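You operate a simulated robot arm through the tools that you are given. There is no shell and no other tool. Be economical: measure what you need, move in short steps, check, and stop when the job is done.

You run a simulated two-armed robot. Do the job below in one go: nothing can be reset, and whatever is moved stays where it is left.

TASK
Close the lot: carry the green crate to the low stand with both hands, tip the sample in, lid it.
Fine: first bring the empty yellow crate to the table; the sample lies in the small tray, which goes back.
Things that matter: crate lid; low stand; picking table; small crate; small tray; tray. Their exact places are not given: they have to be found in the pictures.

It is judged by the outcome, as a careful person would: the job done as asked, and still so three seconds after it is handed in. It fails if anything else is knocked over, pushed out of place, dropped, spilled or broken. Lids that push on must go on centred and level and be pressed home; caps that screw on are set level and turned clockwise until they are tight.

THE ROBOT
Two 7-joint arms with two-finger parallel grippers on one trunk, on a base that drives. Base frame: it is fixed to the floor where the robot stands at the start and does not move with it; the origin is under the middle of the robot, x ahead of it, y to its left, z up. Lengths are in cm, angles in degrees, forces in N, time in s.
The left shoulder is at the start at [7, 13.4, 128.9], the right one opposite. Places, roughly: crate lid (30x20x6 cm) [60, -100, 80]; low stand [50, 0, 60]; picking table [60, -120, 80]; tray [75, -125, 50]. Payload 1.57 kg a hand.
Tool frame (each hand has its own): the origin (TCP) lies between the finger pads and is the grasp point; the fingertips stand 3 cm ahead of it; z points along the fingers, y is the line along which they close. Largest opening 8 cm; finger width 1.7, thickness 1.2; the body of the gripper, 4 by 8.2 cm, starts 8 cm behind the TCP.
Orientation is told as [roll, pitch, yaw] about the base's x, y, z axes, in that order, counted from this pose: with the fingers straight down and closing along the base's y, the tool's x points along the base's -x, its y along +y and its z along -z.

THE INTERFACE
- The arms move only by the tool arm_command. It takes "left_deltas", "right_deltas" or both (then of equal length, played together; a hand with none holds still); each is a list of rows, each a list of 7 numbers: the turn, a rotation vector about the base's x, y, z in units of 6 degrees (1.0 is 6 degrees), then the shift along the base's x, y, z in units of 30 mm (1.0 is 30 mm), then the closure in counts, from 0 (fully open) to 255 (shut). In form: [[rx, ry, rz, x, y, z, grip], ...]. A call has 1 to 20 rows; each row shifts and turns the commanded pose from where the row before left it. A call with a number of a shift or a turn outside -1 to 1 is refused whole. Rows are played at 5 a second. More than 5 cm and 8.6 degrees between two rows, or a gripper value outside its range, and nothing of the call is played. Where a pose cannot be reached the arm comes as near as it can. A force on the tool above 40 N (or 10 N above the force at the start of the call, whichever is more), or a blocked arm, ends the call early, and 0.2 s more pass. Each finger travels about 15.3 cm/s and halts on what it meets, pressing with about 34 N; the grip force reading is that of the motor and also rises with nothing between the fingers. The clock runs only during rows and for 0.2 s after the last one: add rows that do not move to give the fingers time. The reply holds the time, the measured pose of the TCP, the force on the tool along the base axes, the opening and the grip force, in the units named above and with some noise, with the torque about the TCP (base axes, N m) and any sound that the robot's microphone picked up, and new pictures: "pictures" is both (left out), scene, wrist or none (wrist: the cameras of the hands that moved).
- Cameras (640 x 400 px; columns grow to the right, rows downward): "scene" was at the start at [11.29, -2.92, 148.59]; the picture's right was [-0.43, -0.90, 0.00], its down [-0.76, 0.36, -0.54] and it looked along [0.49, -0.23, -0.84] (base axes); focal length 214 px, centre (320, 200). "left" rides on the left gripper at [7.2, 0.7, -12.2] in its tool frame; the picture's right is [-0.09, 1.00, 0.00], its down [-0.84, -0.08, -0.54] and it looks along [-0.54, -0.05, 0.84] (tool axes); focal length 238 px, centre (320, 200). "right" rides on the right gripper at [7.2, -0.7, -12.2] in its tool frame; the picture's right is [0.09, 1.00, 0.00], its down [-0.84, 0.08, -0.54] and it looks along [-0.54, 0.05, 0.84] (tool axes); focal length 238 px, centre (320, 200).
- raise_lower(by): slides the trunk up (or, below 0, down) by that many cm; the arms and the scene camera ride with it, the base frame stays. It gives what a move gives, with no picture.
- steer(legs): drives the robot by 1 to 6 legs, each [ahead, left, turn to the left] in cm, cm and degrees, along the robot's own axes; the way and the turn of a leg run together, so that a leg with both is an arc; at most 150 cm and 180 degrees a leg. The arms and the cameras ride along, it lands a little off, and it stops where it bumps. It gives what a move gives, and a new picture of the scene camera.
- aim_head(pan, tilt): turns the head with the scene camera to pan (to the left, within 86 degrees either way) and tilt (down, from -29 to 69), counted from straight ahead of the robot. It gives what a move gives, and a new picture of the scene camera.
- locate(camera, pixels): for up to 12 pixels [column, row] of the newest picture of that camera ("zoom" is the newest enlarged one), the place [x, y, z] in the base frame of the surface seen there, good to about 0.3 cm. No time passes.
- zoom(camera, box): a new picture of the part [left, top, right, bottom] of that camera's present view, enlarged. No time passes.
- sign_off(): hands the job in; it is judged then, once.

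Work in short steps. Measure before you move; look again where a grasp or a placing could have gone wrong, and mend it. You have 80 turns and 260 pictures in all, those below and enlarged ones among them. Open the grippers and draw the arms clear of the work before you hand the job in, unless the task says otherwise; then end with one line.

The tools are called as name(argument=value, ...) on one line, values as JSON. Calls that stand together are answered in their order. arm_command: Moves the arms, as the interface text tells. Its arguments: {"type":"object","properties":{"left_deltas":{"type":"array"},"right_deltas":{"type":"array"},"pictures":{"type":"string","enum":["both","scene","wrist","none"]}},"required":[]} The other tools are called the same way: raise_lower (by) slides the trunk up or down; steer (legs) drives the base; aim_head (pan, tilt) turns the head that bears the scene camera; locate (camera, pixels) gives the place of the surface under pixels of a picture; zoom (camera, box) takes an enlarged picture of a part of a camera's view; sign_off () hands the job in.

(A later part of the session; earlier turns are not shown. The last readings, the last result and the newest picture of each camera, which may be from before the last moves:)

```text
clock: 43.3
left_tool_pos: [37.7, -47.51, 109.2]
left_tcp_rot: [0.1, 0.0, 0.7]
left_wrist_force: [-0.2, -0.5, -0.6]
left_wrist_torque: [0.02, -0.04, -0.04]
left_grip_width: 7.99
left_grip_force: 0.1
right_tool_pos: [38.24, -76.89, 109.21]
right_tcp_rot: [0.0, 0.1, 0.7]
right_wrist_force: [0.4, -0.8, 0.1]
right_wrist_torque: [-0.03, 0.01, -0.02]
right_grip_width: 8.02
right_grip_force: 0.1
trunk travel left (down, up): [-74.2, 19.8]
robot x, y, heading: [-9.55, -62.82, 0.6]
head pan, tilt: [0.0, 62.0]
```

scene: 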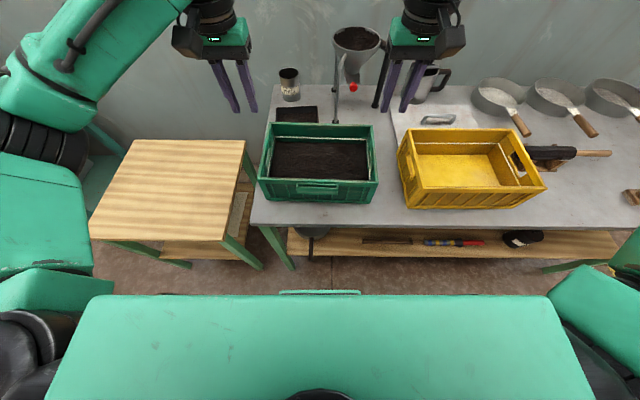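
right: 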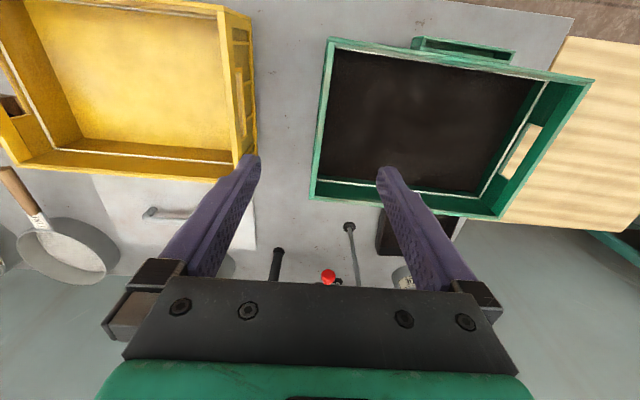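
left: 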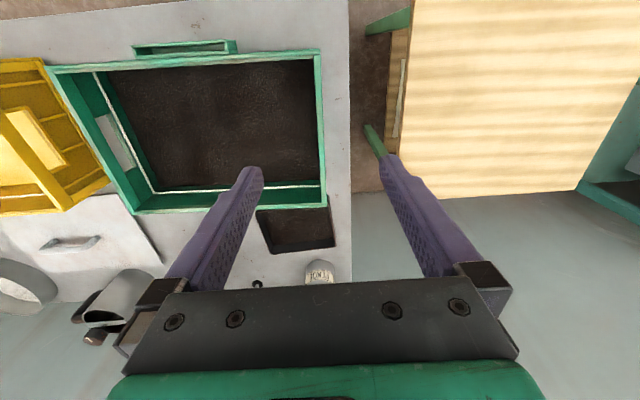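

The yellow crate stands on the table. Now I measure the green crate's end rims in both wrist views.

locate(camera="left", pixels=[[317, 60], [319, 100], [320, 150], [322, 200], [60, 75], [80, 110], [105, 160], [130, 205], [200, 60], [220, 206]])

locate(camera="right", pixels=[[330, 50], [325, 100], [319, 150], [315, 190], [590, 84], [560, 130], [530, 175], [503, 212], [248, 100], [420, 205]])

```text
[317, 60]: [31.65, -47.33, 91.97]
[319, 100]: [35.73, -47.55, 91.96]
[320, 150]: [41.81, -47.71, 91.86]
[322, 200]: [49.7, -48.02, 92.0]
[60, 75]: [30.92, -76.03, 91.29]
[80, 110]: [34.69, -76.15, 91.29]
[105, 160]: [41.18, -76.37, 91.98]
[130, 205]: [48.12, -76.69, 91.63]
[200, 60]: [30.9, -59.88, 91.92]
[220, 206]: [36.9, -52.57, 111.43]
```

```text
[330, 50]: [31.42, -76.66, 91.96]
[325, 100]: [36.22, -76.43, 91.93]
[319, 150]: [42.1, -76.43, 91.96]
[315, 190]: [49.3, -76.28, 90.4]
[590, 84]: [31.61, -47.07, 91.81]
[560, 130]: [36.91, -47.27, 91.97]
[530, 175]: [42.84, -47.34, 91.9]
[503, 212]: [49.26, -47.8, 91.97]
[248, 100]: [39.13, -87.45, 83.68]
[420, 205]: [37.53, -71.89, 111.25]
```

The green crate's end rims are at y −47.55 and −76.4 (x mid 40.6), turned about −1.5°. I align the hands and lower to the rim.

arm_command(left_deltas=[[0, 0, -0.18, 0.5, 0, 0, 0], [0, 0, -0.18, 0.5, 0, 0, 0], [0, 0, 0, 0, 0, 0, 0]], right_deltas=[[0, 0, -0.18, 0.35, 0.09, 0, 0], [0, 0, -0.18, 0.35, 0.09, 0, 0], [0, 0, 0, 0, 0, 0, 0]], pictures="none")

raise_lower(by=-13)

arm_command(left_deltas=[[0, 0, 0, 0, 0, 0, 0]], right_deltas=[[0, 0, 0, 0, 0, 0, 0]], pictures="both")

```text
clock: 44.1
left_tool_pos: [40.62, -47.56, 109.14]
left_tcp_rot: [0.0, -0.1, -1.4]
left_wrist_force: [0.1, -0.1, 0.2]
left_wrist_torque: [0.01, -0.05, 0.03]
left_grip_width: 7.99
left_grip_force: 0.2
right_tool_pos: [40.12, -76.32, 109.24]
right_tcp_rot: [0.0, 0.1, -1.4]
right_wrist_force: [0.4, -0.8, 0.6]
right_wrist_torque: [0.04, 0.0, 0.02]
right_grip_width: 8.0
right_grip_force: 0.0
trunk travel left (down, up): [-74.2, 19.8]
robot x, y, heading: [-9.92, -62.64, 0.5]
head pan, tilt: [0.0, 62.0]
```

```text
clock: 45.7
left_tool_pos: [40.7, -47.58, 96.12]
left_tcp_rot: [0.2, 0.0, -1.5]
left_wrist_force: [0.2, 0.5, -0.2]
left_wrist_torque: [-0.02, 0.02, 0.01]
left_grip_width: 7.98
left_grip_force: 0.0
right_tool_pos: [40.19, -76.41, 96.17]
right_tcp_rot: [0.0, 0.1, -1.5]
right_wrist_force: [0.2, -0.7, 0.5]
right_wrist_torque: [-0.03, -0.02, 0.0]
right_grip_width: 8.0
right_grip_force: 0.1
trunk travel left (down, up): [-61.2, 32.8]
robot x, y, heading: [-9.41, -63.26, 0.7]
head pan, tilt: [0.0, 62.0]
```

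```text
clock: 46.1
left_tool_pos: [40.64, -47.49, 96.06]
left_tcp_rot: [0.0, 0.0, -1.6]
left_wrist_force: [0.5, -0.5, -0.4]
left_wrist_torque: [-0.04, 0.0, 0.0]
left_grip_width: 8.0
left_grip_force: 0.1
right_tool_pos: [40.38, -76.34, 96.17]
right_tcp_rot: [0.0, 0.0, -1.5]
right_wrist_force: [-0.3, -0.2, -0.8]
right_wrist_torque: [0.0, 0.0, -0.01]
right_grip_width: 7.97
right_grip_force: 0.1
trunk travel left (down, up): [-61.2, 32.8]
robot x, y, heading: [-9.57, -62.86, 0.4]
head pan, tilt: [0.0, 62.0]
```

scene: 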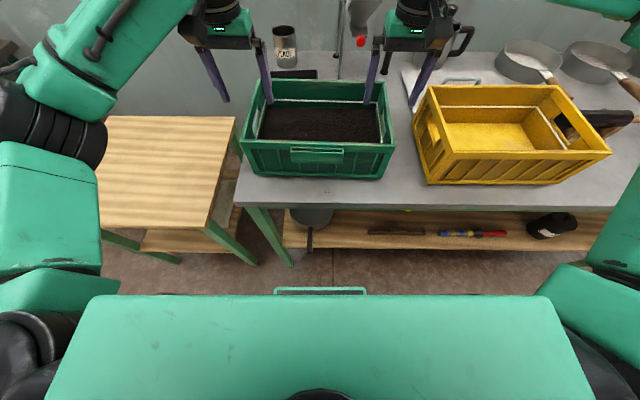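
right: 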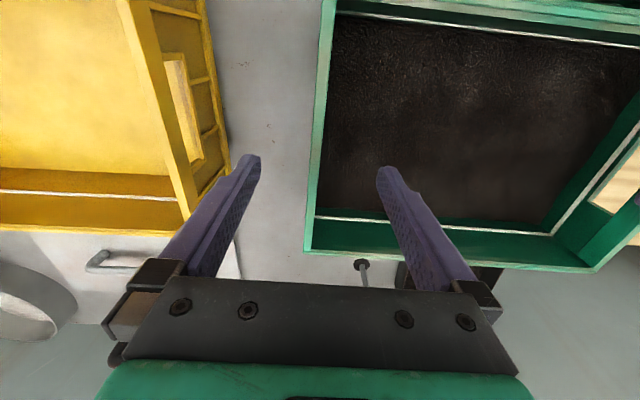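
left: 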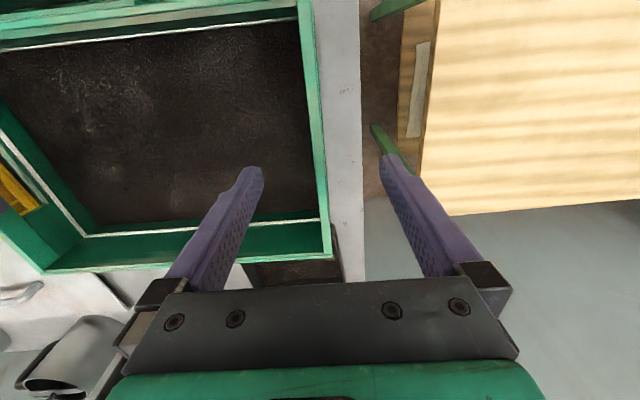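

Clearances are good. I lower 7 cm with a small outward correction and close both hands.

raise_lower(by=-7)

arm_command(right_deltas=[[0, 0, 0, 0, -0.04, 0, 90], [0, 0, 0, 0, 0, 0, 180], [0, 0, 0, 0, 0, 0, 255], [0, 0, 0, 0, 0, 0, 255], [0, 0, 0, 0, 0, 0, 255]], left_deltas=[[0, 0, 0, 0, 0.04, 0, 90], [0, 0, 0, 0, 0, 0, 180], [0, 0, 0, 0, 0, 0, 255], [0, 0, 0, 0, 0, 0, 255], [0, 0, 0, 0, 0, 0, 255]], pictures="both")

```text
clock: 47.2
left_tool_pos: [40.74, -47.56, 89.14]
left_tcp_rot: [0.1, -0.1, -1.5]
left_wrist_force: [-0.7, 0.2, -0.1]
left_wrist_torque: [0.02, 0.02, -0.04]
left_grip_width: 7.97
left_grip_force: 0.1
right_tool_pos: [40.27, -76.48, 89.21]
right_tcp_rot: [0.0, 0.1, -1.5]
right_wrist_force: [0.0, 0.7, 0.6]
right_wrist_torque: [-0.02, 0.0, 0.0]
right_grip_width: 7.98
right_grip_force: 0.0
trunk travel left (down, up): [-54.2, 39.8]
robot x, y, heading: [-9.52, -63.15, 0.8]
head pan, tilt: [0.0, 62.0]
```

```text
clock: 48.4
left_tool_pos: [40.77, -47.36, 89.24]
left_tcp_rot: [0.0, 0.0, -1.6]
left_wrist_force: [-2.0, 1.1, -0.7]
left_wrist_torque: [-0.68, -0.45, -0.21]
left_grip_width: 0.8
left_grip_force: 27.3
right_tool_pos: [40.35, -76.52, 89.14]
right_tcp_rot: [0.0, 0.2, -1.5]
right_wrist_force: [1.5, -3.4, -0.1]
right_wrist_torque: [0.17, 0.12, -0.18]
right_grip_width: 0.78
right_grip_force: 27.2
trunk travel left (down, up): [-54.2, 39.8]
robot x, y, heading: [-9.75, -62.94, 0.9]
head pan, tilt: [0.0, 62.0]
```

scene: 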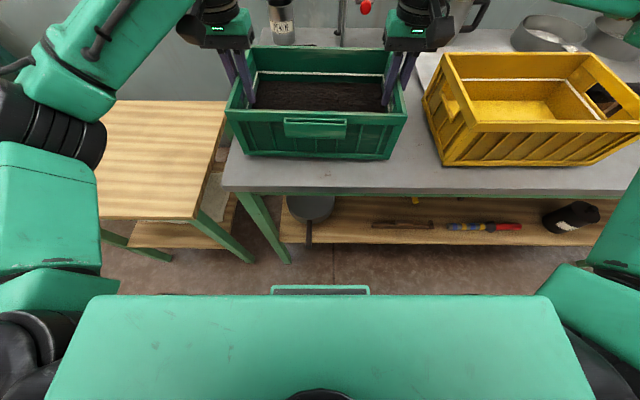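
right: 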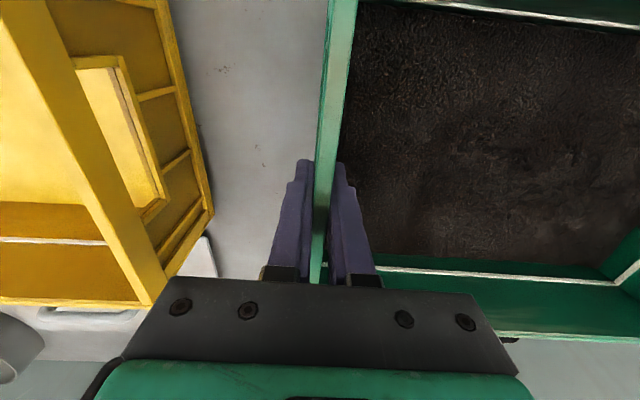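
left: 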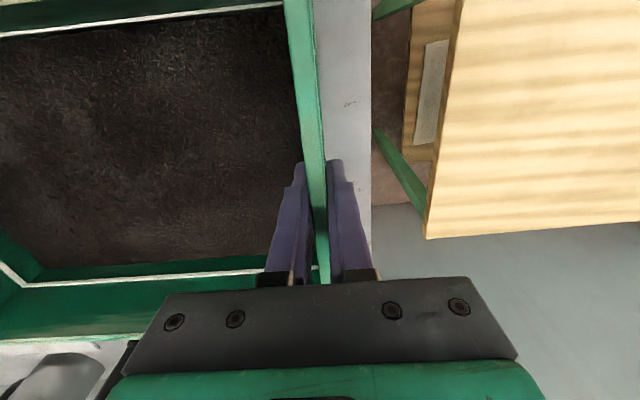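

Good grips with little strain. I lift 3 cm to test the weight.

raise_lower(by=3)

arm_command(right_deltas=[[0, 0, 0, 0, 0, 0, 255], [0, 0, 0, 0, 0, 0, 255]], left_deltas=[[0, 0, 0, 0, 0, 0, 255], [0, 0, 0, 0, 0, 0, 255]], pictures="scene")

```text
clock: 49.1
left_tool_pos: [40.94, -47.41, 92.01]
left_tcp_rot: [0.2, 0.1, -1.3]
left_wrist_force: [-2.0, 1.8, -3.5]
left_wrist_torque: [-0.73, -0.12, -0.26]
left_grip_width: 0.8
left_grip_force: 27.1
right_tool_pos: [40.44, -76.63, 92.07]
right_tcp_rot: [-0.1, 0.3, -1.5]
right_wrist_force: [1.3, -2.4, -6.3]
right_wrist_torque: [0.25, 0.11, -0.21]
right_grip_width: 0.81
right_grip_force: 26.4
trunk travel left (down, up): [-57.2, 36.8]
robot x, y, heading: [-9.11, -62.94, 0.7]
head pan, tilt: [0.0, 62.0]
```

```text
clock: 49.7
left_tool_pos: [40.9, -47.4, 91.96]
left_tcp_rot: [0.2, 0.1, -1.3]
left_wrist_force: [-2.2, 2.3, -3.2]
left_wrist_torque: [-0.78, -0.07, -0.26]
left_grip_width: 0.79
left_grip_force: 27.9
right_tool_pos: [40.46, -76.63, 92.1]
right_tcp_rot: [0.0, 0.2, -1.5]
right_wrist_force: [1.9, -2.7, -6.7]
right_wrist_torque: [0.24, 0.09, -0.23]
right_grip_width: 0.82
right_grip_force: 26.9
trunk travel left (down, up): [-57.2, 36.8]
robot x, y, heading: [-9.43, -63.13, 0.8]
head pan, tilt: [0.0, 62.0]
```

scene: 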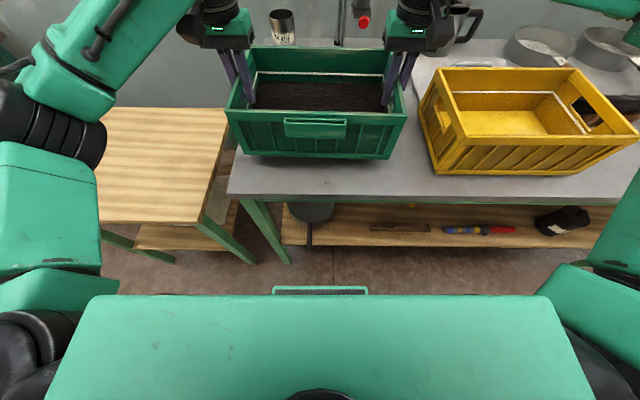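

Firm and level. I lift a further 8 cm and drive to the low stand.

raise_lower(by=8)

steer(legs=[[0, 57.8, 0], [6, 0, 0]])

```text
clock: 50.9
left_tool_pos: [40.95, -47.4, 100.0]
left_tcp_rot: [0.0, 0.1, -1.4]
left_wrist_force: [-1.5, 2.5, -3.4]
left_wrist_torque: [-0.78, -0.02, -0.25]
left_grip_width: 0.81
left_grip_force: 27.3
right_tool_pos: [40.39, -76.52, 100.12]
right_tcp_rot: [0.0, 0.2, -1.5]
right_wrist_force: [1.6, -4.3, -7.1]
right_wrist_torque: [0.12, 0.01, -0.2]
right_grip_width: 0.8
right_grip_force: 27.1
trunk travel left (down, up): [-65.2, 28.8]
robot x, y, heading: [-9.85, -62.94, 0.7]
head pan, tilt: [0.0, 62.0]
```

```text
clock: 54.7
left_tool_pos: [46.02, 9.87, 100.27]
left_tcp_rot: [0.1, -0.1, -1.6]
left_wrist_force: [-1.6, 4.8, -1.7]
left_wrist_torque: [-0.73, 0.02, -0.19]
left_grip_width: 0.81
left_grip_force: 27.4
right_tool_pos: [45.6, -19.37, 100.29]
right_tcp_rot: [0.0, 0.0, -1.5]
right_wrist_force: [1.3, -6.4, -7.5]
right_wrist_torque: [0.12, -0.04, -0.21]
right_grip_width: 0.8
right_grip_force: 26.6
trunk travel left (down, up): [-65.2, 28.8]
robot x, y, heading: [-4.25, -6.02, 0.7]
head pan, tilt: [0.0, 62.0]
```

scene: 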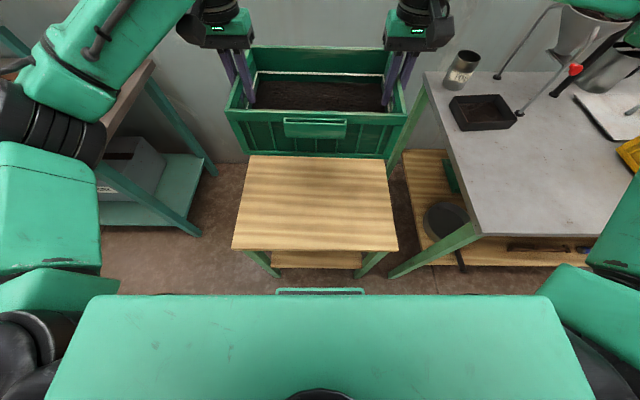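

Over the stand (crate centre 45.8, −4.8). I lower to near contact.

raise_lower(by=-26.7)

arm_command(right_deltas=[[0, 0, 0, 0, 0, -0.07, 255], [0, 0, 0, 0, 0, -0.05, 255], [0, 0, 0, 0, 0, -0.03, 255], [0, 0, 0, 0, 0, 0, 255]], left_deltas=[[0, 0, 0, 0, 0, -0.07, 255], [0, 0, 0, 0, 0, -0.05, 255], [0, 0, 0, 0, 0, -0.03, 255], [0, 0, 0, 0, 0, 0, 255]], pictures="scene")

```text
clock: 57.4
left_tool_pos: [46.27, 9.86, 73.34]
left_tcp_rot: [0.1, 0.1, -1.5]
left_wrist_force: [-1.6, 0.1, -3.0]
left_wrist_torque: [-0.73, 0.06, -0.24]
left_grip_width: 0.78
left_grip_force: 26.7
right_tool_pos: [45.68, -19.29, 73.46]
right_tcp_rot: [0.1, 0.2, -1.6]
right_wrist_force: [1.7, -0.9, -6.0]
right_wrist_torque: [0.25, -0.07, -0.15]
right_grip_width: 0.81
right_grip_force: 27.0
trunk travel left (down, up): [-38.5, 55.5]
robot x, y, heading: [-3.95, -5.62, 0.7]
head pan, tilt: [0.0, 62.0]
```

```text
clock: 58.4
left_tool_pos: [46.18, 10.02, 73.2]
left_tcp_rot: [0.0, -0.1, -1.6]
left_wrist_force: [2.6, -5.4, 3.0]
left_wrist_torque: [0.1, 0.77, 0.02]
left_grip_width: 0.8
left_grip_force: 27.0
right_tool_pos: [45.73, -19.29, 73.2]
right_tcp_rot: [-0.1, -0.1, -1.5]
right_wrist_force: [5.7, 6.7, 12.8]
right_wrist_torque: [-0.22, 0.71, -0.06]
right_grip_width: 0.81
right_grip_force: 27.4
trunk travel left (down, up): [-38.5, 55.5]
robot x, y, heading: [-4.13, -5.64, 0.9]
head pan, tilt: [0.0, 62.0]
```

scene: 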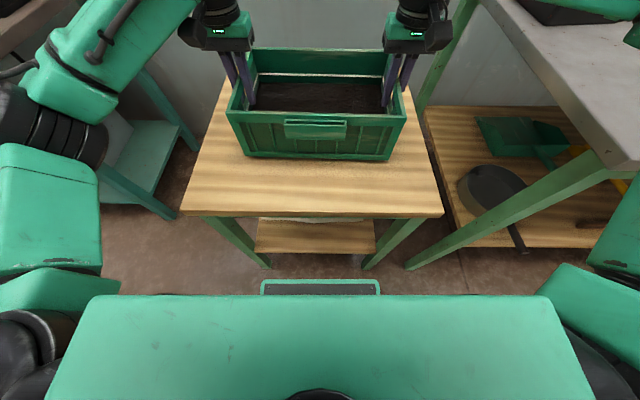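

The crate is down on the stand. I open both hands, raise, and check the base's front bumper (320,287) to know how close I may drive.

locate(camera="scene", pixels=[[320, 281], [320, 290], [265, 290], [376, 290], [320, 297], [310, 212], [200, 205]])

arm_command(right_deltas=[[0, 0, 0, 0, 0, 0, 180], [0, 0, 0, 0, 0, 0, 90], [0, 0, 0, 0, 0, 0, 0], [0, 0, 0, 0, 0, 0, 0]], left_deltas=[[0, 0, 0, 0, 0, 0, 180], [0, 0, 0, 0, 0, 0, 90], [0, 0, 0, 0, 0, 0, 0], [0, 0, 0, 0, 0, 0, 0]], pictures="none")

raise_lower(by=34)

steer(legs=[[4, -30, 0]])

arm_command(right_deltas=[[0, 0, 0, 0, 0, 0, 0]], left_deltas=[[0, 0, 0, 0, 0, 0, 0]], pictures="wrist")

```text
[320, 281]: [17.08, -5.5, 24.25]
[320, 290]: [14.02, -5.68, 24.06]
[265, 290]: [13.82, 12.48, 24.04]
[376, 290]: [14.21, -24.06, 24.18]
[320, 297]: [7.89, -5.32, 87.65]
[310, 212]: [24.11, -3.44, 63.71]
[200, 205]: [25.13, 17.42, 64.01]
```

```text
clock: 59.4
left_tool_pos: [46.21, 9.89, 72.98]
left_tcp_rot: [0.0, 0.0, -1.4]
left_wrist_force: [-1.0, -0.5, -0.6]
left_wrist_torque: [0.02, -0.01, 0.05]
left_grip_width: 8.0
left_grip_force: 0.0
right_tool_pos: [45.61, -19.43, 72.95]
right_tcp_rot: [0.0, 0.1, -1.6]
right_wrist_force: [-0.8, 0.2, 0.0]
right_wrist_torque: [-0.01, 0.0, 0.02]
right_grip_width: 8.01
right_grip_force: 0.1
trunk travel left (down, up): [-38.5, 55.5]
robot x, y, heading: [-4.21, -5.33, 0.8]
head pan, tilt: [0.0, 62.0]
```

```text
clock: 62.8
left_tool_pos: [46.15, 10.07, 106.98]
left_tcp_rot: [0.1, 0.0, -1.6]
left_wrist_force: [0.0, 0.3, -0.1]
left_wrist_torque: [0.01, 0.01, 0.0]
left_grip_width: 8.0
left_grip_force: 0.2
right_tool_pos: [45.59, -19.44, 106.93]
right_tcp_rot: [-0.1, 0.1, -1.6]
right_wrist_force: [0.0, 0.1, 0.2]
right_wrist_torque: [-0.01, 0.01, 0.0]
right_grip_width: 8.02
right_grip_force: 0.0
trunk travel left (down, up): [-72.5, 21.5]
robot x, y, heading: [-4.01, -5.81, 0.6]
head pan, tilt: [0.0, 62.0]
```

```text
clock: 64.8
left_tool_pos: [50.55, -19.37, 107.06]
left_tcp_rot: [0.0, 0.0, -1.3]
left_wrist_force: [0.4, 0.8, 0.4]
left_wrist_torque: [0.0, 0.02, -0.02]
left_grip_width: 7.97
left_grip_force: 0.1
right_tool_pos: [50.14, -48.78, 107.05]
right_tcp_rot: [-0.1, 0.1, -1.3]
right_wrist_force: [0.2, 0.3, -0.4]
right_wrist_torque: [0.0, 0.03, -0.01]
right_grip_width: 8.02
right_grip_force: 0.1
trunk travel left (down, up): [-72.5, 21.5]
robot x, y, heading: [-0.18, -35.21, 0.7]
head pan, tilt: [0.0, 62.0]
```

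scene: 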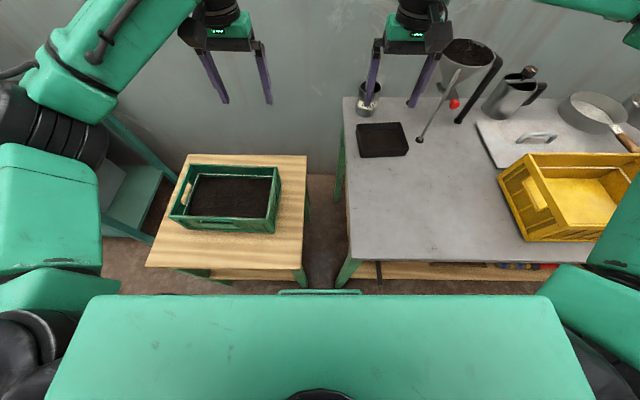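

```text
clock: 65.2
left_tool_pos: [50.45, -19.47, 107.12]
left_tcp_rot: [0.0, 0.0, -1.4]
left_wrist_force: [-0.4, -0.2, -0.5]
left_wrist_torque: [-0.02, 0.01, -0.02]
left_grip_width: 7.99
left_grip_force: 0.2
right_tool_pos: [50.02, -48.83, 107.01]
right_tcp_rot: [-0.1, 0.1, -1.4]
right_wrist_force: [0.2, 0.1, -0.1]
right_wrist_torque: [-0.03, -0.02, 0.0]
right_grip_width: 7.97
right_grip_force: 0.2
trunk travel left (down, up): [-72.5, 21.5]
robot x, y, heading: [0.27, -35.02, 1.0]
head pan, tilt: [0.0, 62.0]
```

right: 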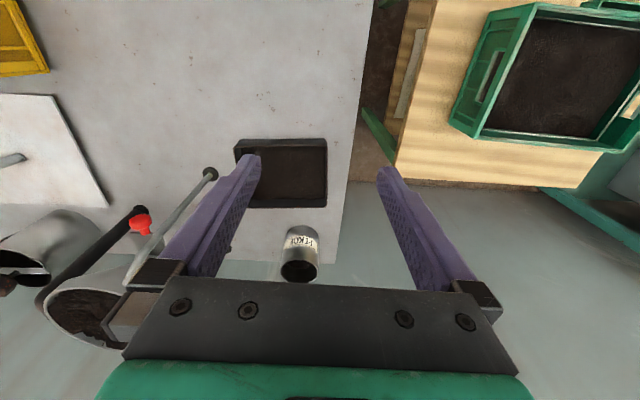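
left: 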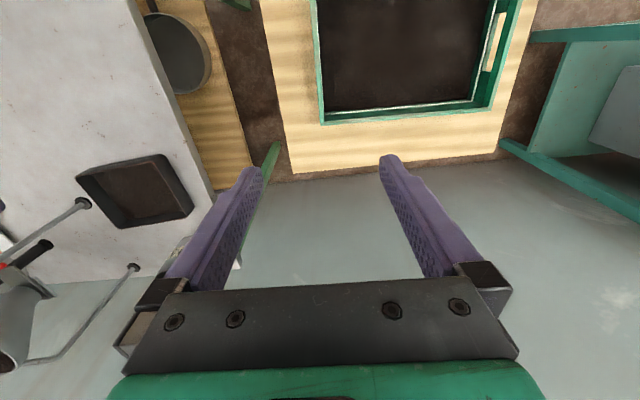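

The right view shows the tray at (285,172) clear of the hand. I enlarge and measure its walls and its neighbours.

zoom(camera="right", box=[200, 110, 380, 230])

locate(camera="right", pixels=[[325, 150], [325, 172], [325, 195], [326, 206], [326, 141], [320, 172], [285, 142], [285, 208], [243, 146], [285, 178], [303, 235], [211, 173]])

zoom(camera="left", box=[60, 140, 220, 250])

locate(camera="zoom", pixels=[[435, 70], [530, 270], [485, 175], [515, 240], [70, 150], [160, 330], [460, 190], [300, 200], [250, 110], [90, 265]])

```text
3.33 times, centred on (290, 170) of right
```

zoom: 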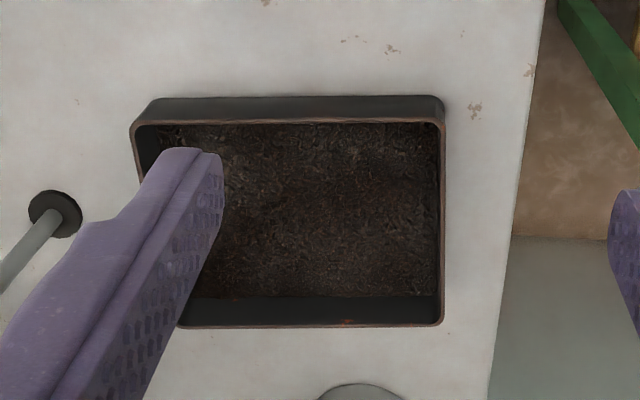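

```text
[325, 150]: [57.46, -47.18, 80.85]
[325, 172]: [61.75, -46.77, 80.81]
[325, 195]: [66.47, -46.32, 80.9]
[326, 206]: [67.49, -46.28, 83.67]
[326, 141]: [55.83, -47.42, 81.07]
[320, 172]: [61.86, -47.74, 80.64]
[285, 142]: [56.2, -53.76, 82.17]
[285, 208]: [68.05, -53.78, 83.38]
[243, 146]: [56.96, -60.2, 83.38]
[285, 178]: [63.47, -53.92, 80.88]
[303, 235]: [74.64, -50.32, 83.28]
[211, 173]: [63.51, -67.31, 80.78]
```

```text
3.64 times, centred on (140, 195) of left
```

zoom: 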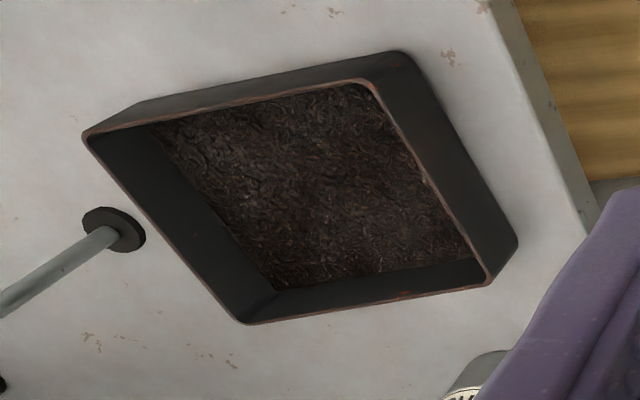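

```text
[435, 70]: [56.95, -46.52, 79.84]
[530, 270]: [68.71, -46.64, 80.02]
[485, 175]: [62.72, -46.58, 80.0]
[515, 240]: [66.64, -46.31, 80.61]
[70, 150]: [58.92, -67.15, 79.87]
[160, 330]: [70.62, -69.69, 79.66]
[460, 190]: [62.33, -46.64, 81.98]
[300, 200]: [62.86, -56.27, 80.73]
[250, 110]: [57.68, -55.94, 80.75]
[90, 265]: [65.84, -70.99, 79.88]
```

The tray's left wall is at y −46.9, x mid 62.5, rim z 83.7, and the space outside it is free. I reach the right hand over that wall and raise the left hand out of the way.

arm_command(right_deltas=[[0, 0, 0.05, 0.833, 0.127, 0, 0], [0, 0, 0.05, 0.833, 0.127, 0, 0], [0, 0, 0.05, 0.833, 0.127, 0, 0], [0, 0, 0.05, 0.833, 0.127, 0, 0], [0, 0, 0.03, 0.833, 0.127, 0, 0], [0, 0, 0, 0, 0, 0, 0]], left_deltas=[[0, 0, 0, 0, 0, 1, 0], [0, 0, 0, 0, 0, 1, 0], [0, 0, 0, 0, 0, 1, 0], [0, 0, 0, 0, 0, 1, 0], [0, 0, 0, 0, 0, 1, 0], [0, 0, 0, 0, 0, 0, 0]], pictures="none")

raise_lower(by=-15)

arm_command(right_deltas=[[0, 0, 0, 0, 0, 0, 0]], pictures="both")

```text
clock: 66.6
left_tool_pos: [50.46, -19.57, 122.13]
left_tcp_rot: [0.2, -0.1, -1.3]
left_wrist_force: [0.5, 0.6, 0.6]
left_wrist_torque: [-0.02, -0.03, 0.01]
left_grip_width: 8.01
left_grip_force: 0.0
right_tool_pos: [54.32, -51.96, 105.81]
right_tcp_rot: [0.0, 0.1, 0.1]
right_wrist_force: [0.0, 0.1, 0.7]
right_wrist_torque: [0.0, -0.03, -0.01]
right_grip_width: 7.99
right_grip_force: 0.1
right hand out of reach, approached as far as the arm can: row 1, 2, 3, 4, 5
trunk travel left (down, up): [-72.5, 21.5]
robot x, y, heading: [0.49, -35.16, 0.8]
head pan, tilt: [0.0, 62.0]
```

```text
clock: 68.4
left_tool_pos: [50.41, -19.53, 107.09]
left_tcp_rot: [0.1, 0.0, -1.3]
left_wrist_force: [-0.2, 0.2, -0.6]
left_wrist_torque: [0.02, 0.01, 0.03]
left_grip_width: 7.99
left_grip_force: 0.0
right_tool_pos: [54.42, -52.0, 90.88]
right_tcp_rot: [0.1, -0.1, 0.0]
right_wrist_force: [0.0, 0.6, -0.8]
right_wrist_torque: [-0.04, 0.01, -0.01]
right_grip_width: 8.0
right_grip_force: 0.0
trunk travel left (down, up): [-57.5, 36.5]
robot x, y, heading: [-0.04, -35.54, 1.1]
head pan, tilt: [0.0, 62.0]
```

```text
clock: 68.8
left_tool_pos: [50.48, -19.56, 107.01]
left_tcp_rot: [0.2, 0.0, -1.3]
left_wrist_force: [0.4, -0.7, 0.7]
left_wrist_torque: [0.02, 0.01, 0.04]
left_grip_width: 8.01
left_grip_force: 0.1
right_tool_pos: [54.39, -52.01, 90.93]
right_tcp_rot: [0.0, 0.0, 0.0]
right_wrist_force: [-0.5, 0.4, 0.9]
right_wrist_torque: [-0.02, 0.04, 0.03]
right_grip_width: 7.99
right_grip_force: 0.0
trunk travel left (down, up): [-57.5, 36.5]
robot x, y, heading: [0.04, -35.31, 1.0]
head pan, tilt: [0.0, 62.0]
```

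scene: 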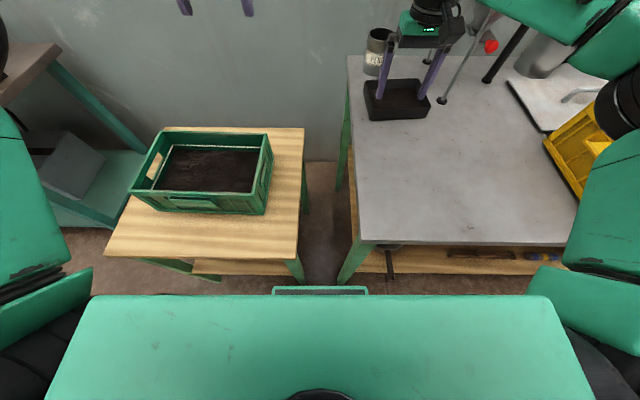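
right: 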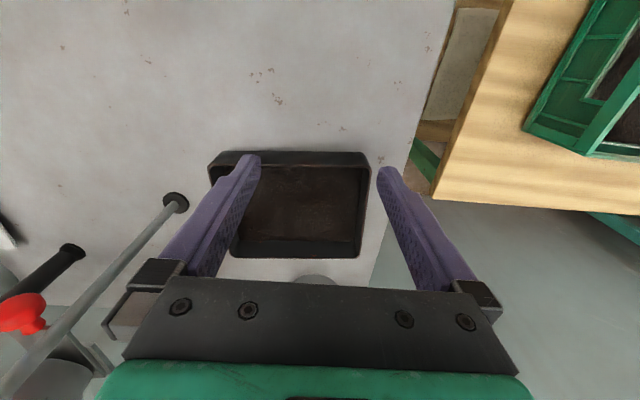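

The straight-down reach ends at x 54, so I tilt the right fingers forward (30° about y, the closing axis) to gain reach, then look.

arm_command(right_deltas=[[0, -1, 0, 0, 0.3, 0.2, 0], [0, -1, 0, 0, 0.3, 0.2, 0], [0, -1, 0, 0, 0.3, 0.2, 0], [0, -1, 0, 0, 0.3, 0.2, 0], [0, -1, 0, 0, 0.3, 0.2, 0], [0, 0, 0, 0, 0, 0, 0]], pictures="wrist")

```text
clock: 70.2
left_tool_pos: [50.49, -19.67, 107.07]
left_tcp_rot: [0.2, 0.0, -1.4]
left_wrist_force: [-0.4, 0.4, 0.6]
left_wrist_torque: [0.0, 0.02, 0.02]
left_grip_width: 8.01
left_grip_force: 0.0
right_tool_pos: [54.36, -47.51, 93.81]
right_tcp_rot: [0.0, -30.1, 0.0]
right_wrist_force: [-0.6, -0.9, 0.0]
right_wrist_torque: [0.0, -0.01, -0.01]
right_grip_width: 7.99
right_grip_force: 0.1
trunk travel left (down, up): [-57.5, 36.5]
robot x, y, heading: [0.12, -35.64, 0.6]
head pan, tilt: [0.0, 62.0]
```

right: 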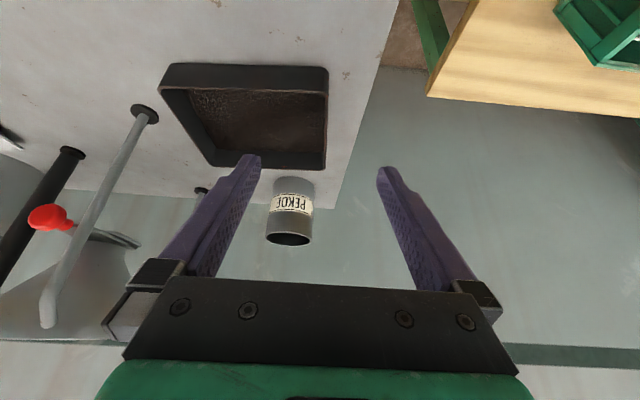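

Reach is regained. I move over the wall: x +8.1, y +0.6.

arm_command(right_deltas=[[0, 0, 0, 0.9, 0.07, 0, 0], [0, 0, 0, 0.9, 0.07, 0, 0], [0, 0, 0, 0.9, 0.06, 0, 0], [0, 0, 0, 0, 0, 0, 0]], pictures="none")

raise_lower(by=-5)

arm_command(right_deltas=[[0, 0, 0, 0, 0, 0, 0]], pictures="both")

```text
clock: 71.2
left_tool_pos: [50.35, -19.49, 107.16]
left_tcp_rot: [0.0, 0.0, -1.2]
left_wrist_force: [0.0, 0.4, 0.0]
left_wrist_torque: [0.0, -0.03, 0.01]
left_grip_width: 8.0
left_grip_force: 0.1
right_tool_pos: [61.71, -47.41, 93.81]
right_tcp_rot: [0.0, -30.0, 0.2]
right_wrist_force: [-0.3, 1.1, 0.3]
right_wrist_torque: [0.02, -0.03, -0.02]
right_grip_width: 8.01
right_grip_force: 0.1
right hand out of reach, approached as far as the arm can: row 3
trunk travel left (down, up): [-57.5, 36.5]
robot x, y, heading: [0.3, -35.0, 0.9]
head pan, tilt: [0.0, 62.0]
```

```text
clock: 72.1
left_tool_pos: [50.37, -19.53, 102.04]
left_tcp_rot: [0.0, 0.0, -1.3]
left_wrist_force: [-0.3, 0.5, -0.4]
left_wrist_torque: [-0.01, -0.03, 0.01]
left_grip_width: 7.98
left_grip_force: 0.1
right_tool_pos: [61.8, -47.36, 88.69]
right_tcp_rot: [-0.1, -30.0, 0.0]
right_wrist_force: [0.4, 0.3, 0.3]
right_wrist_torque: [0.02, -0.01, -0.02]
right_grip_width: 7.95
right_grip_force: 0.1
trunk travel left (down, up): [-52.5, 41.5]
robot x, y, heading: [-0.33, -35.08, 0.9]
head pan, tilt: [0.0, 62.0]
```

```text
clock: 72.5
left_tool_pos: [50.56, -19.57, 102.04]
left_tcp_rot: [0.0, 0.0, -1.2]
left_wrist_force: [0.2, 0.0, 0.0]
left_wrist_torque: [-0.02, -0.02, -0.02]
left_grip_width: 8.01
left_grip_force: 0.1
right_tool_pos: [61.81, -47.3, 88.66]
right_tcp_rot: [0.0, -30.0, 0.1]
right_wrist_force: [0.5, 0.0, -0.5]
right_wrist_torque: [0.02, 0.01, 0.01]
right_grip_width: 8.01
right_grip_force: 0.1
trunk travel left (down, up): [-52.5, 41.5]
robot x, y, heading: [0.13, -35.23, 0.9]
head pan, tilt: [0.0, 62.0]
```

scene: 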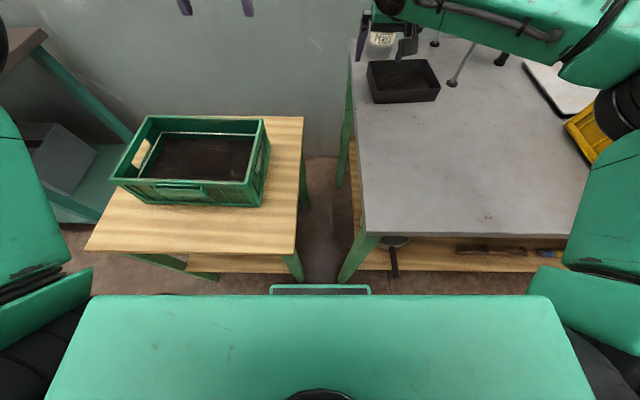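
right: 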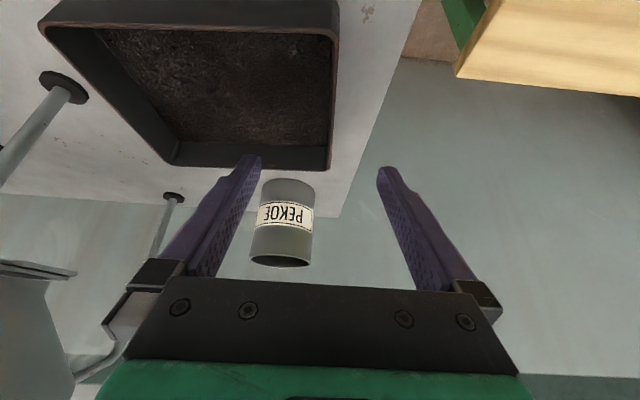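

I recheck the wall line (332,100), shift y slightly and lower onto it.

locate(camera="right", pixels=[[337, 40], [333, 100], [330, 150], [327, 163], [250, 120], [170, 158], [60, 32], [285, 190]])

arm_command(right_deltas=[[0, 0, 0, 0, 0.15, 0, 0], [0, 0, 0, 0, 0, 0, 0]], pictures="none")

```text
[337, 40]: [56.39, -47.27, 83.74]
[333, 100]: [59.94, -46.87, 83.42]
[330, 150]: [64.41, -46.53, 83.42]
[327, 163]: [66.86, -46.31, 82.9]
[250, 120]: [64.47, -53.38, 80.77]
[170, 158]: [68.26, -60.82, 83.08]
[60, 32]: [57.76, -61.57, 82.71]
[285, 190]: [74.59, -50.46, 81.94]
```

```text
clock: 73.1
left_tool_pos: [50.37, -19.58, 101.95]
left_tcp_rot: [0.2, 0.0, -1.3]
left_wrist_force: [0.1, -0.5, -0.4]
left_wrist_torque: [0.0, 0.0, -0.01]
left_grip_width: 7.99
left_grip_force: 0.0
right_tool_pos: [61.61, -47.1, 88.59]
right_tcp_rot: [0.1, -30.1, 0.0]
right_wrist_force: [0.0, 1.1, 0.7]
right_wrist_torque: [0.01, 0.01, -0.01]
right_grip_width: 8.01
right_grip_force: 0.0
trunk travel left (down, up): [-52.5, 41.5]
robot x, y, heading: [0.17, -35.35, 0.9]
head pan, tilt: [0.0, 62.0]
```

The tray is turned about +4.5°; I turn the hand likewise, then lower 4.2 cm.

arm_command(right_deltas=[[0, 0, 0.75, 0, 0.09, 0, 0], [0, 0, 0, 0, 0, 0, 0]], pictures="none")

raise_lower(by=-4.2)

arm_command(right_deltas=[[0, 0, 0, 0, 0, 0, 0]], pictures="both")

```text
clock: 73.7
left_tool_pos: [50.49, -19.69, 102.14]
left_tcp_rot: [0.0, 0.0, -1.4]
left_wrist_force: [-0.6, 0.1, 0.2]
left_wrist_torque: [0.04, -0.01, -0.01]
left_grip_width: 7.99
left_grip_force: 0.0
right_tool_pos: [61.77, -46.74, 88.69]
right_tcp_rot: [0.1, -29.9, 4.5]
right_wrist_force: [0.4, 0.0, -0.8]
right_wrist_torque: [0.03, 0.0, 0.0]
right_grip_width: 8.0
right_grip_force: 0.0
trunk travel left (down, up): [-52.5, 41.5]
robot x, y, heading: [0.21, -35.27, 1.0]
head pan, tilt: [0.0, 62.0]
```

```text
clock: 74.5
left_tool_pos: [50.32, -19.6, 97.89]
left_tcp_rot: [0.1, 0.0, -1.4]
left_wrist_force: [0.2, -0.3, -0.3]
left_wrist_torque: [-0.04, -0.01, 0.01]
left_grip_width: 8.0
left_grip_force: 0.1
right_tool_pos: [61.7, -46.77, 84.46]
right_tcp_rot: [0.0, -30.0, 4.5]
right_wrist_force: [0.0, 1.0, 0.5]
right_wrist_torque: [-0.03, -0.02, -0.03]
right_grip_width: 7.99
right_grip_force: 0.0
trunk travel left (down, up): [-48.3, 45.7]
robot x, y, heading: [0.48, -35.45, 1.0]
head pan, tilt: [0.0, 62.0]
```

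```text
clock: 74.9
left_tool_pos: [50.44, -19.49, 97.84]
left_tcp_rot: [0.1, 0.0, -1.2]
left_wrist_force: [-1.1, 0.2, 0.7]
left_wrist_torque: [-0.01, -0.01, 0.01]
left_grip_width: 8.0
left_grip_force: 0.0
right_tool_pos: [61.67, -46.67, 84.55]
right_tcp_rot: [0.0, -30.0, 4.5]
right_wrist_force: [0.2, 0.0, -1.1]
right_wrist_torque: [0.01, -0.02, -0.04]
right_grip_width: 8.0
right_grip_force: 0.1
trunk travel left (down, up): [-48.3, 45.7]
robot x, y, heading: [0.03, -35.62, 1.0]
head pan, tilt: [0.0, 62.0]
```

scene: 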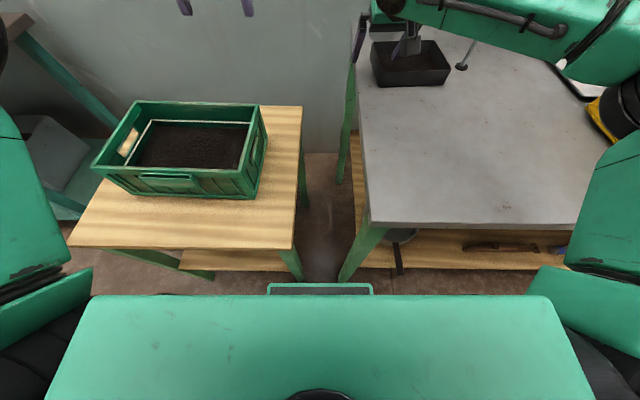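
right: 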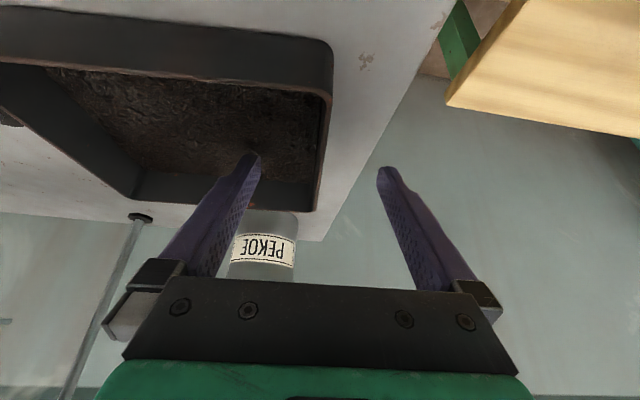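

The fingers straddle the tray's left wall. I close.

arm_command(right_deltas=[[0, 0, 0, 0, 0, 0, 90], [0, 0, 0, 0, 0, 0, 180], [0, 0, 0, 0, 0, 0, 255], [0, 0, 0, 0, 0, 0, 255], [0, 0, 0, 0, 0, 0, 255]], pictures="wrist")

locate(camera="scene", pixels=[[612, 110], [598, 120], [560, 60], [490, 25], [605, 95]])

```text
clock: 76.1
left_tool_pos: [50.38, -19.54, 97.75]
left_tcp_rot: [0.1, 0.1, -1.3]
left_wrist_force: [-0.2, 0.1, -0.7]
left_wrist_torque: [0.0, -0.02, 0.02]
left_grip_width: 8.02
left_grip_force: 0.0
right_tool_pos: [61.65, -46.71, 84.63]
right_tcp_rot: [0.0, -30.0, 4.6]
right_wrist_force: [-0.4, 1.2, 0.4]
right_wrist_torque: [0.03, -0.02, 0.04]
right_grip_width: 0.23
right_grip_force: 24.1
trunk travel left (down, up): [-48.3, 45.7]
robot x, y, heading: [0.27, -35.22, 0.8]
head pan, tilt: [0.0, 62.0]
```

right: 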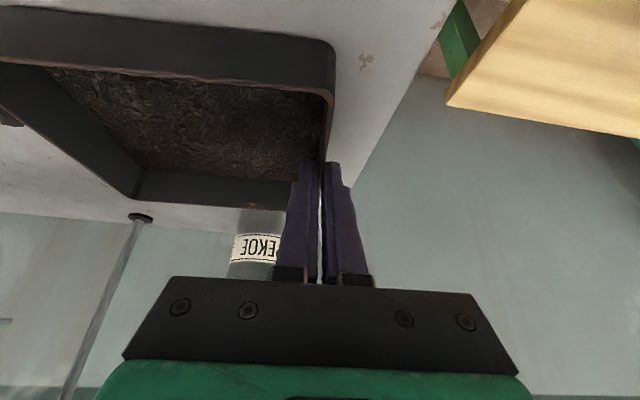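

```text
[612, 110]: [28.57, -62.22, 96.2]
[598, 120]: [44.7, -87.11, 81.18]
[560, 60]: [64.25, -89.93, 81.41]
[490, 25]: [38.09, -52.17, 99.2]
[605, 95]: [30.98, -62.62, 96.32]
```

The thin wall (0.23 cm) is held. I lift 3 cm and check the tray.

raise_lower(by=3)

arm_command(right_deltas=[[0, 0, 0, 0, 0, 0, 255], [0, 0, 0, 0, 0, 0, 255]], pictures="both")

```text
clock: 76.9
left_tool_pos: [50.52, -19.57, 100.84]
left_tcp_rot: [0.1, 0.1, -1.3]
left_wrist_force: [0.6, 0.6, -0.8]
left_wrist_torque: [0.03, 0.02, 0.0]
left_grip_width: 8.0
left_grip_force: 0.1
right_tool_pos: [61.87, -46.66, 87.5]
right_tcp_rot: [-0.1, -30.1, 4.6]
right_wrist_force: [-0.5, 0.5, -0.9]
right_wrist_torque: [0.1, -0.01, -0.01]
right_grip_width: 0.24
right_grip_force: 24.3
trunk travel left (down, up): [-51.3, 42.7]
robot x, y, heading: [-0.1, -35.07, 0.7]
head pan, tilt: [0.0, 62.0]
```

```text
clock: 77.5
left_tool_pos: [50.51, -19.59, 100.73]
left_tcp_rot: [0.1, 0.0, -1.3]
left_wrist_force: [-0.5, 0.0, -0.2]
left_wrist_torque: [0.0, -0.02, 0.0]
left_grip_width: 7.99
left_grip_force: 0.0
right_tool_pos: [61.65, -46.74, 87.36]
right_tcp_rot: [0.0, -30.0, 4.5]
right_wrist_force: [-0.3, -0.4, -1.5]
right_wrist_torque: [0.08, 0.03, 0.01]
right_grip_width: 0.22
right_grip_force: 23.7
trunk travel left (down, up): [-51.3, 42.7]
robot x, y, heading: [0.47, -35.22, 0.6]
head pan, tilt: [0.0, 62.0]
```

scene: 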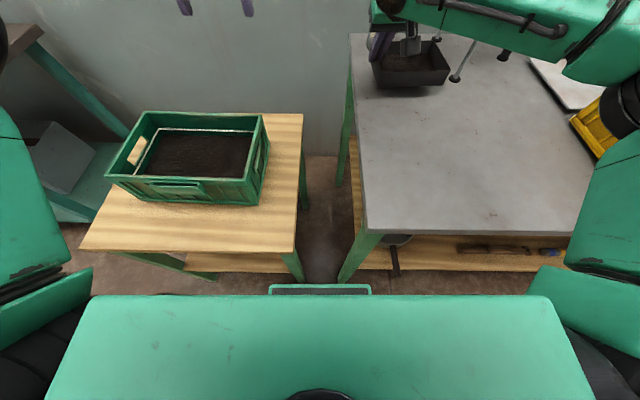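
right: 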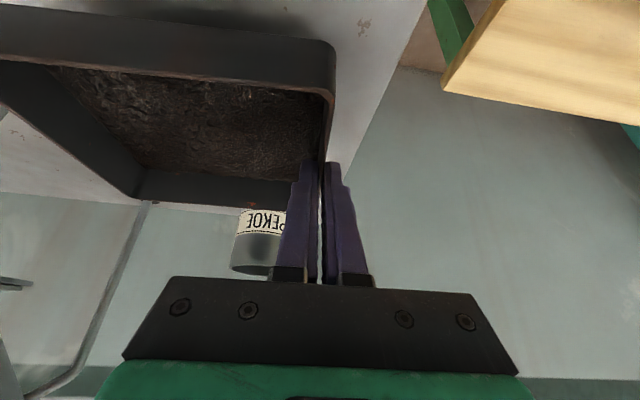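

The tray hangs level and safe. I raise, then draw the right hand back and inward.

raise_lower(by=15)

arm_command(right_deltas=[[0, 0, 0, -0.65, 0.25, 0, 255], [0, 0, 0, -0.65, 0.25, 0, 255], [0, 0, 0, -0.65, 0.25, 0, 255], [0, 0, 0, -0.65, 0.25, 0, 255], [0, 0, 0, -0.65, 0.25, 0, 255], [0, 0, 0, -0.65, 0.25, 0, 255], [0, 0, 0, -0.65, 0.25, 0, 255], [0, 0, 0, -0.6, 0.25, 0, 255], [0, 0, 0, 0, 0, 0, 255]], pictures="none")

steer(legs=[[0, 38.7, 0]])

arm_command(right_deltas=[[0, 0, 0, 0, 0, 0, 255]], pictures="wrist")

```text
clock: 79.2
left_tool_pos: [50.56, -19.57, 115.88]
left_tcp_rot: [0.1, 0.0, -1.3]
left_wrist_force: [0.0, -0.1, 0.0]
left_wrist_torque: [-0.03, -0.05, 0.0]
left_grip_width: 7.99
left_grip_force: 0.0
right_tool_pos: [61.78, -46.61, 102.4]
right_tcp_rot: [0.0, -29.9, 4.5]
right_wrist_force: [0.0, 0.0, -1.1]
right_wrist_torque: [0.11, -0.01, 0.04]
right_grip_width: 0.23
right_grip_force: 24.1
trunk travel left (down, up): [-66.3, 27.7]
robot x, y, heading: [-0.11, -34.72, 1.1]
head pan, tilt: [0.0, 62.0]
```

```text
clock: 81.2
left_tool_pos: [50.46, -19.62, 115.71]
left_tcp_rot: [0.1, 0.0, -1.3]
left_wrist_force: [0.1, -0.2, 0.1]
left_wrist_torque: [0.0, -0.02, 0.0]
left_grip_width: 8.0
left_grip_force: 0.1
right_tool_pos: [46.29, -40.85, 102.42]
right_tcp_rot: [0.0, -29.9, 4.5]
right_wrist_force: [-0.5, -0.3, -1.4]
right_wrist_torque: [0.11, 0.02, 0.02]
right_grip_width: 0.24
right_grip_force: 24.0
trunk travel left (down, up): [-66.3, 27.7]
robot x, y, heading: [0.41, -35.42, 1.0]
head pan, tilt: [0.0, 62.0]
```

```text
clock: 83.6
left_tool_pos: [49.63, 18.5, 115.96]
left_tcp_rot: [0.2, 0.0, -0.8]
left_wrist_force: [0.2, 0.5, -0.6]
left_wrist_torque: [-0.02, -0.01, -0.02]
left_grip_width: 8.01
left_grip_force: 0.2
right_tool_pos: [45.63, -2.77, 102.34]
right_tcp_rot: [0.1, -29.9, 5.0]
right_wrist_force: [-0.1, 0.3, -1.7]
right_wrist_torque: [0.11, -0.01, 0.02]
right_grip_width: 0.24
right_grip_force: 23.8
trunk travel left (down, up): [-66.3, 27.7]
robot x, y, heading: [-0.5, 2.26, 1.2]
head pan, tilt: [0.0, 62.0]
```

scene: 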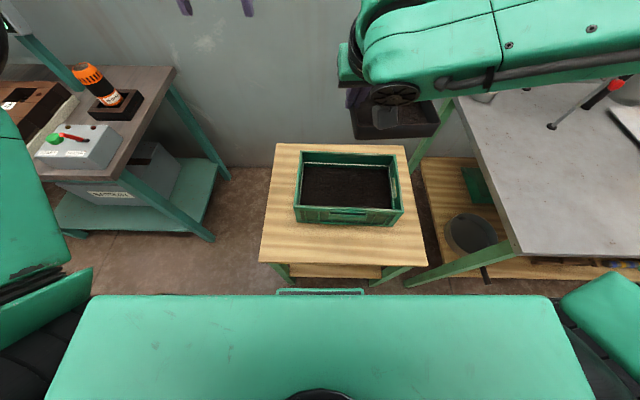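

```text
clock: 84.0
left_tool_pos: [49.66, 18.67, 115.86]
left_tcp_rot: [0.1, 0.0, -0.8]
left_wrist_force: [-1.4, -0.6, 0.3]
left_wrist_torque: [-0.03, 0.0, -0.03]
left_grip_width: 8.0
left_grip_force: 0.0
right_tool_pos: [45.69, -2.68, 102.49]
right_tcp_rot: [0.1, -30.0, 4.9]
right_wrist_force: [0.4, -0.7, -2.0]
right_wrist_torque: [0.1, 0.02, 0.01]
right_grip_width: 0.24
right_grip_force: 23.6
trunk travel left (down, up): [-66.3, 27.7]
robot x, y, heading: [-0.67, 2.39, 1.4]
head pan, tilt: [0.0, 62.0]
```

right: 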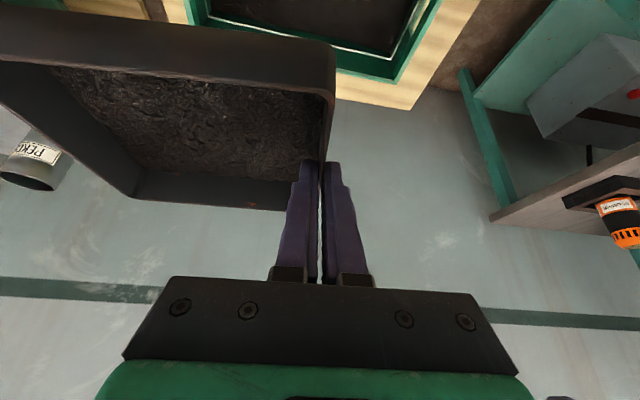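

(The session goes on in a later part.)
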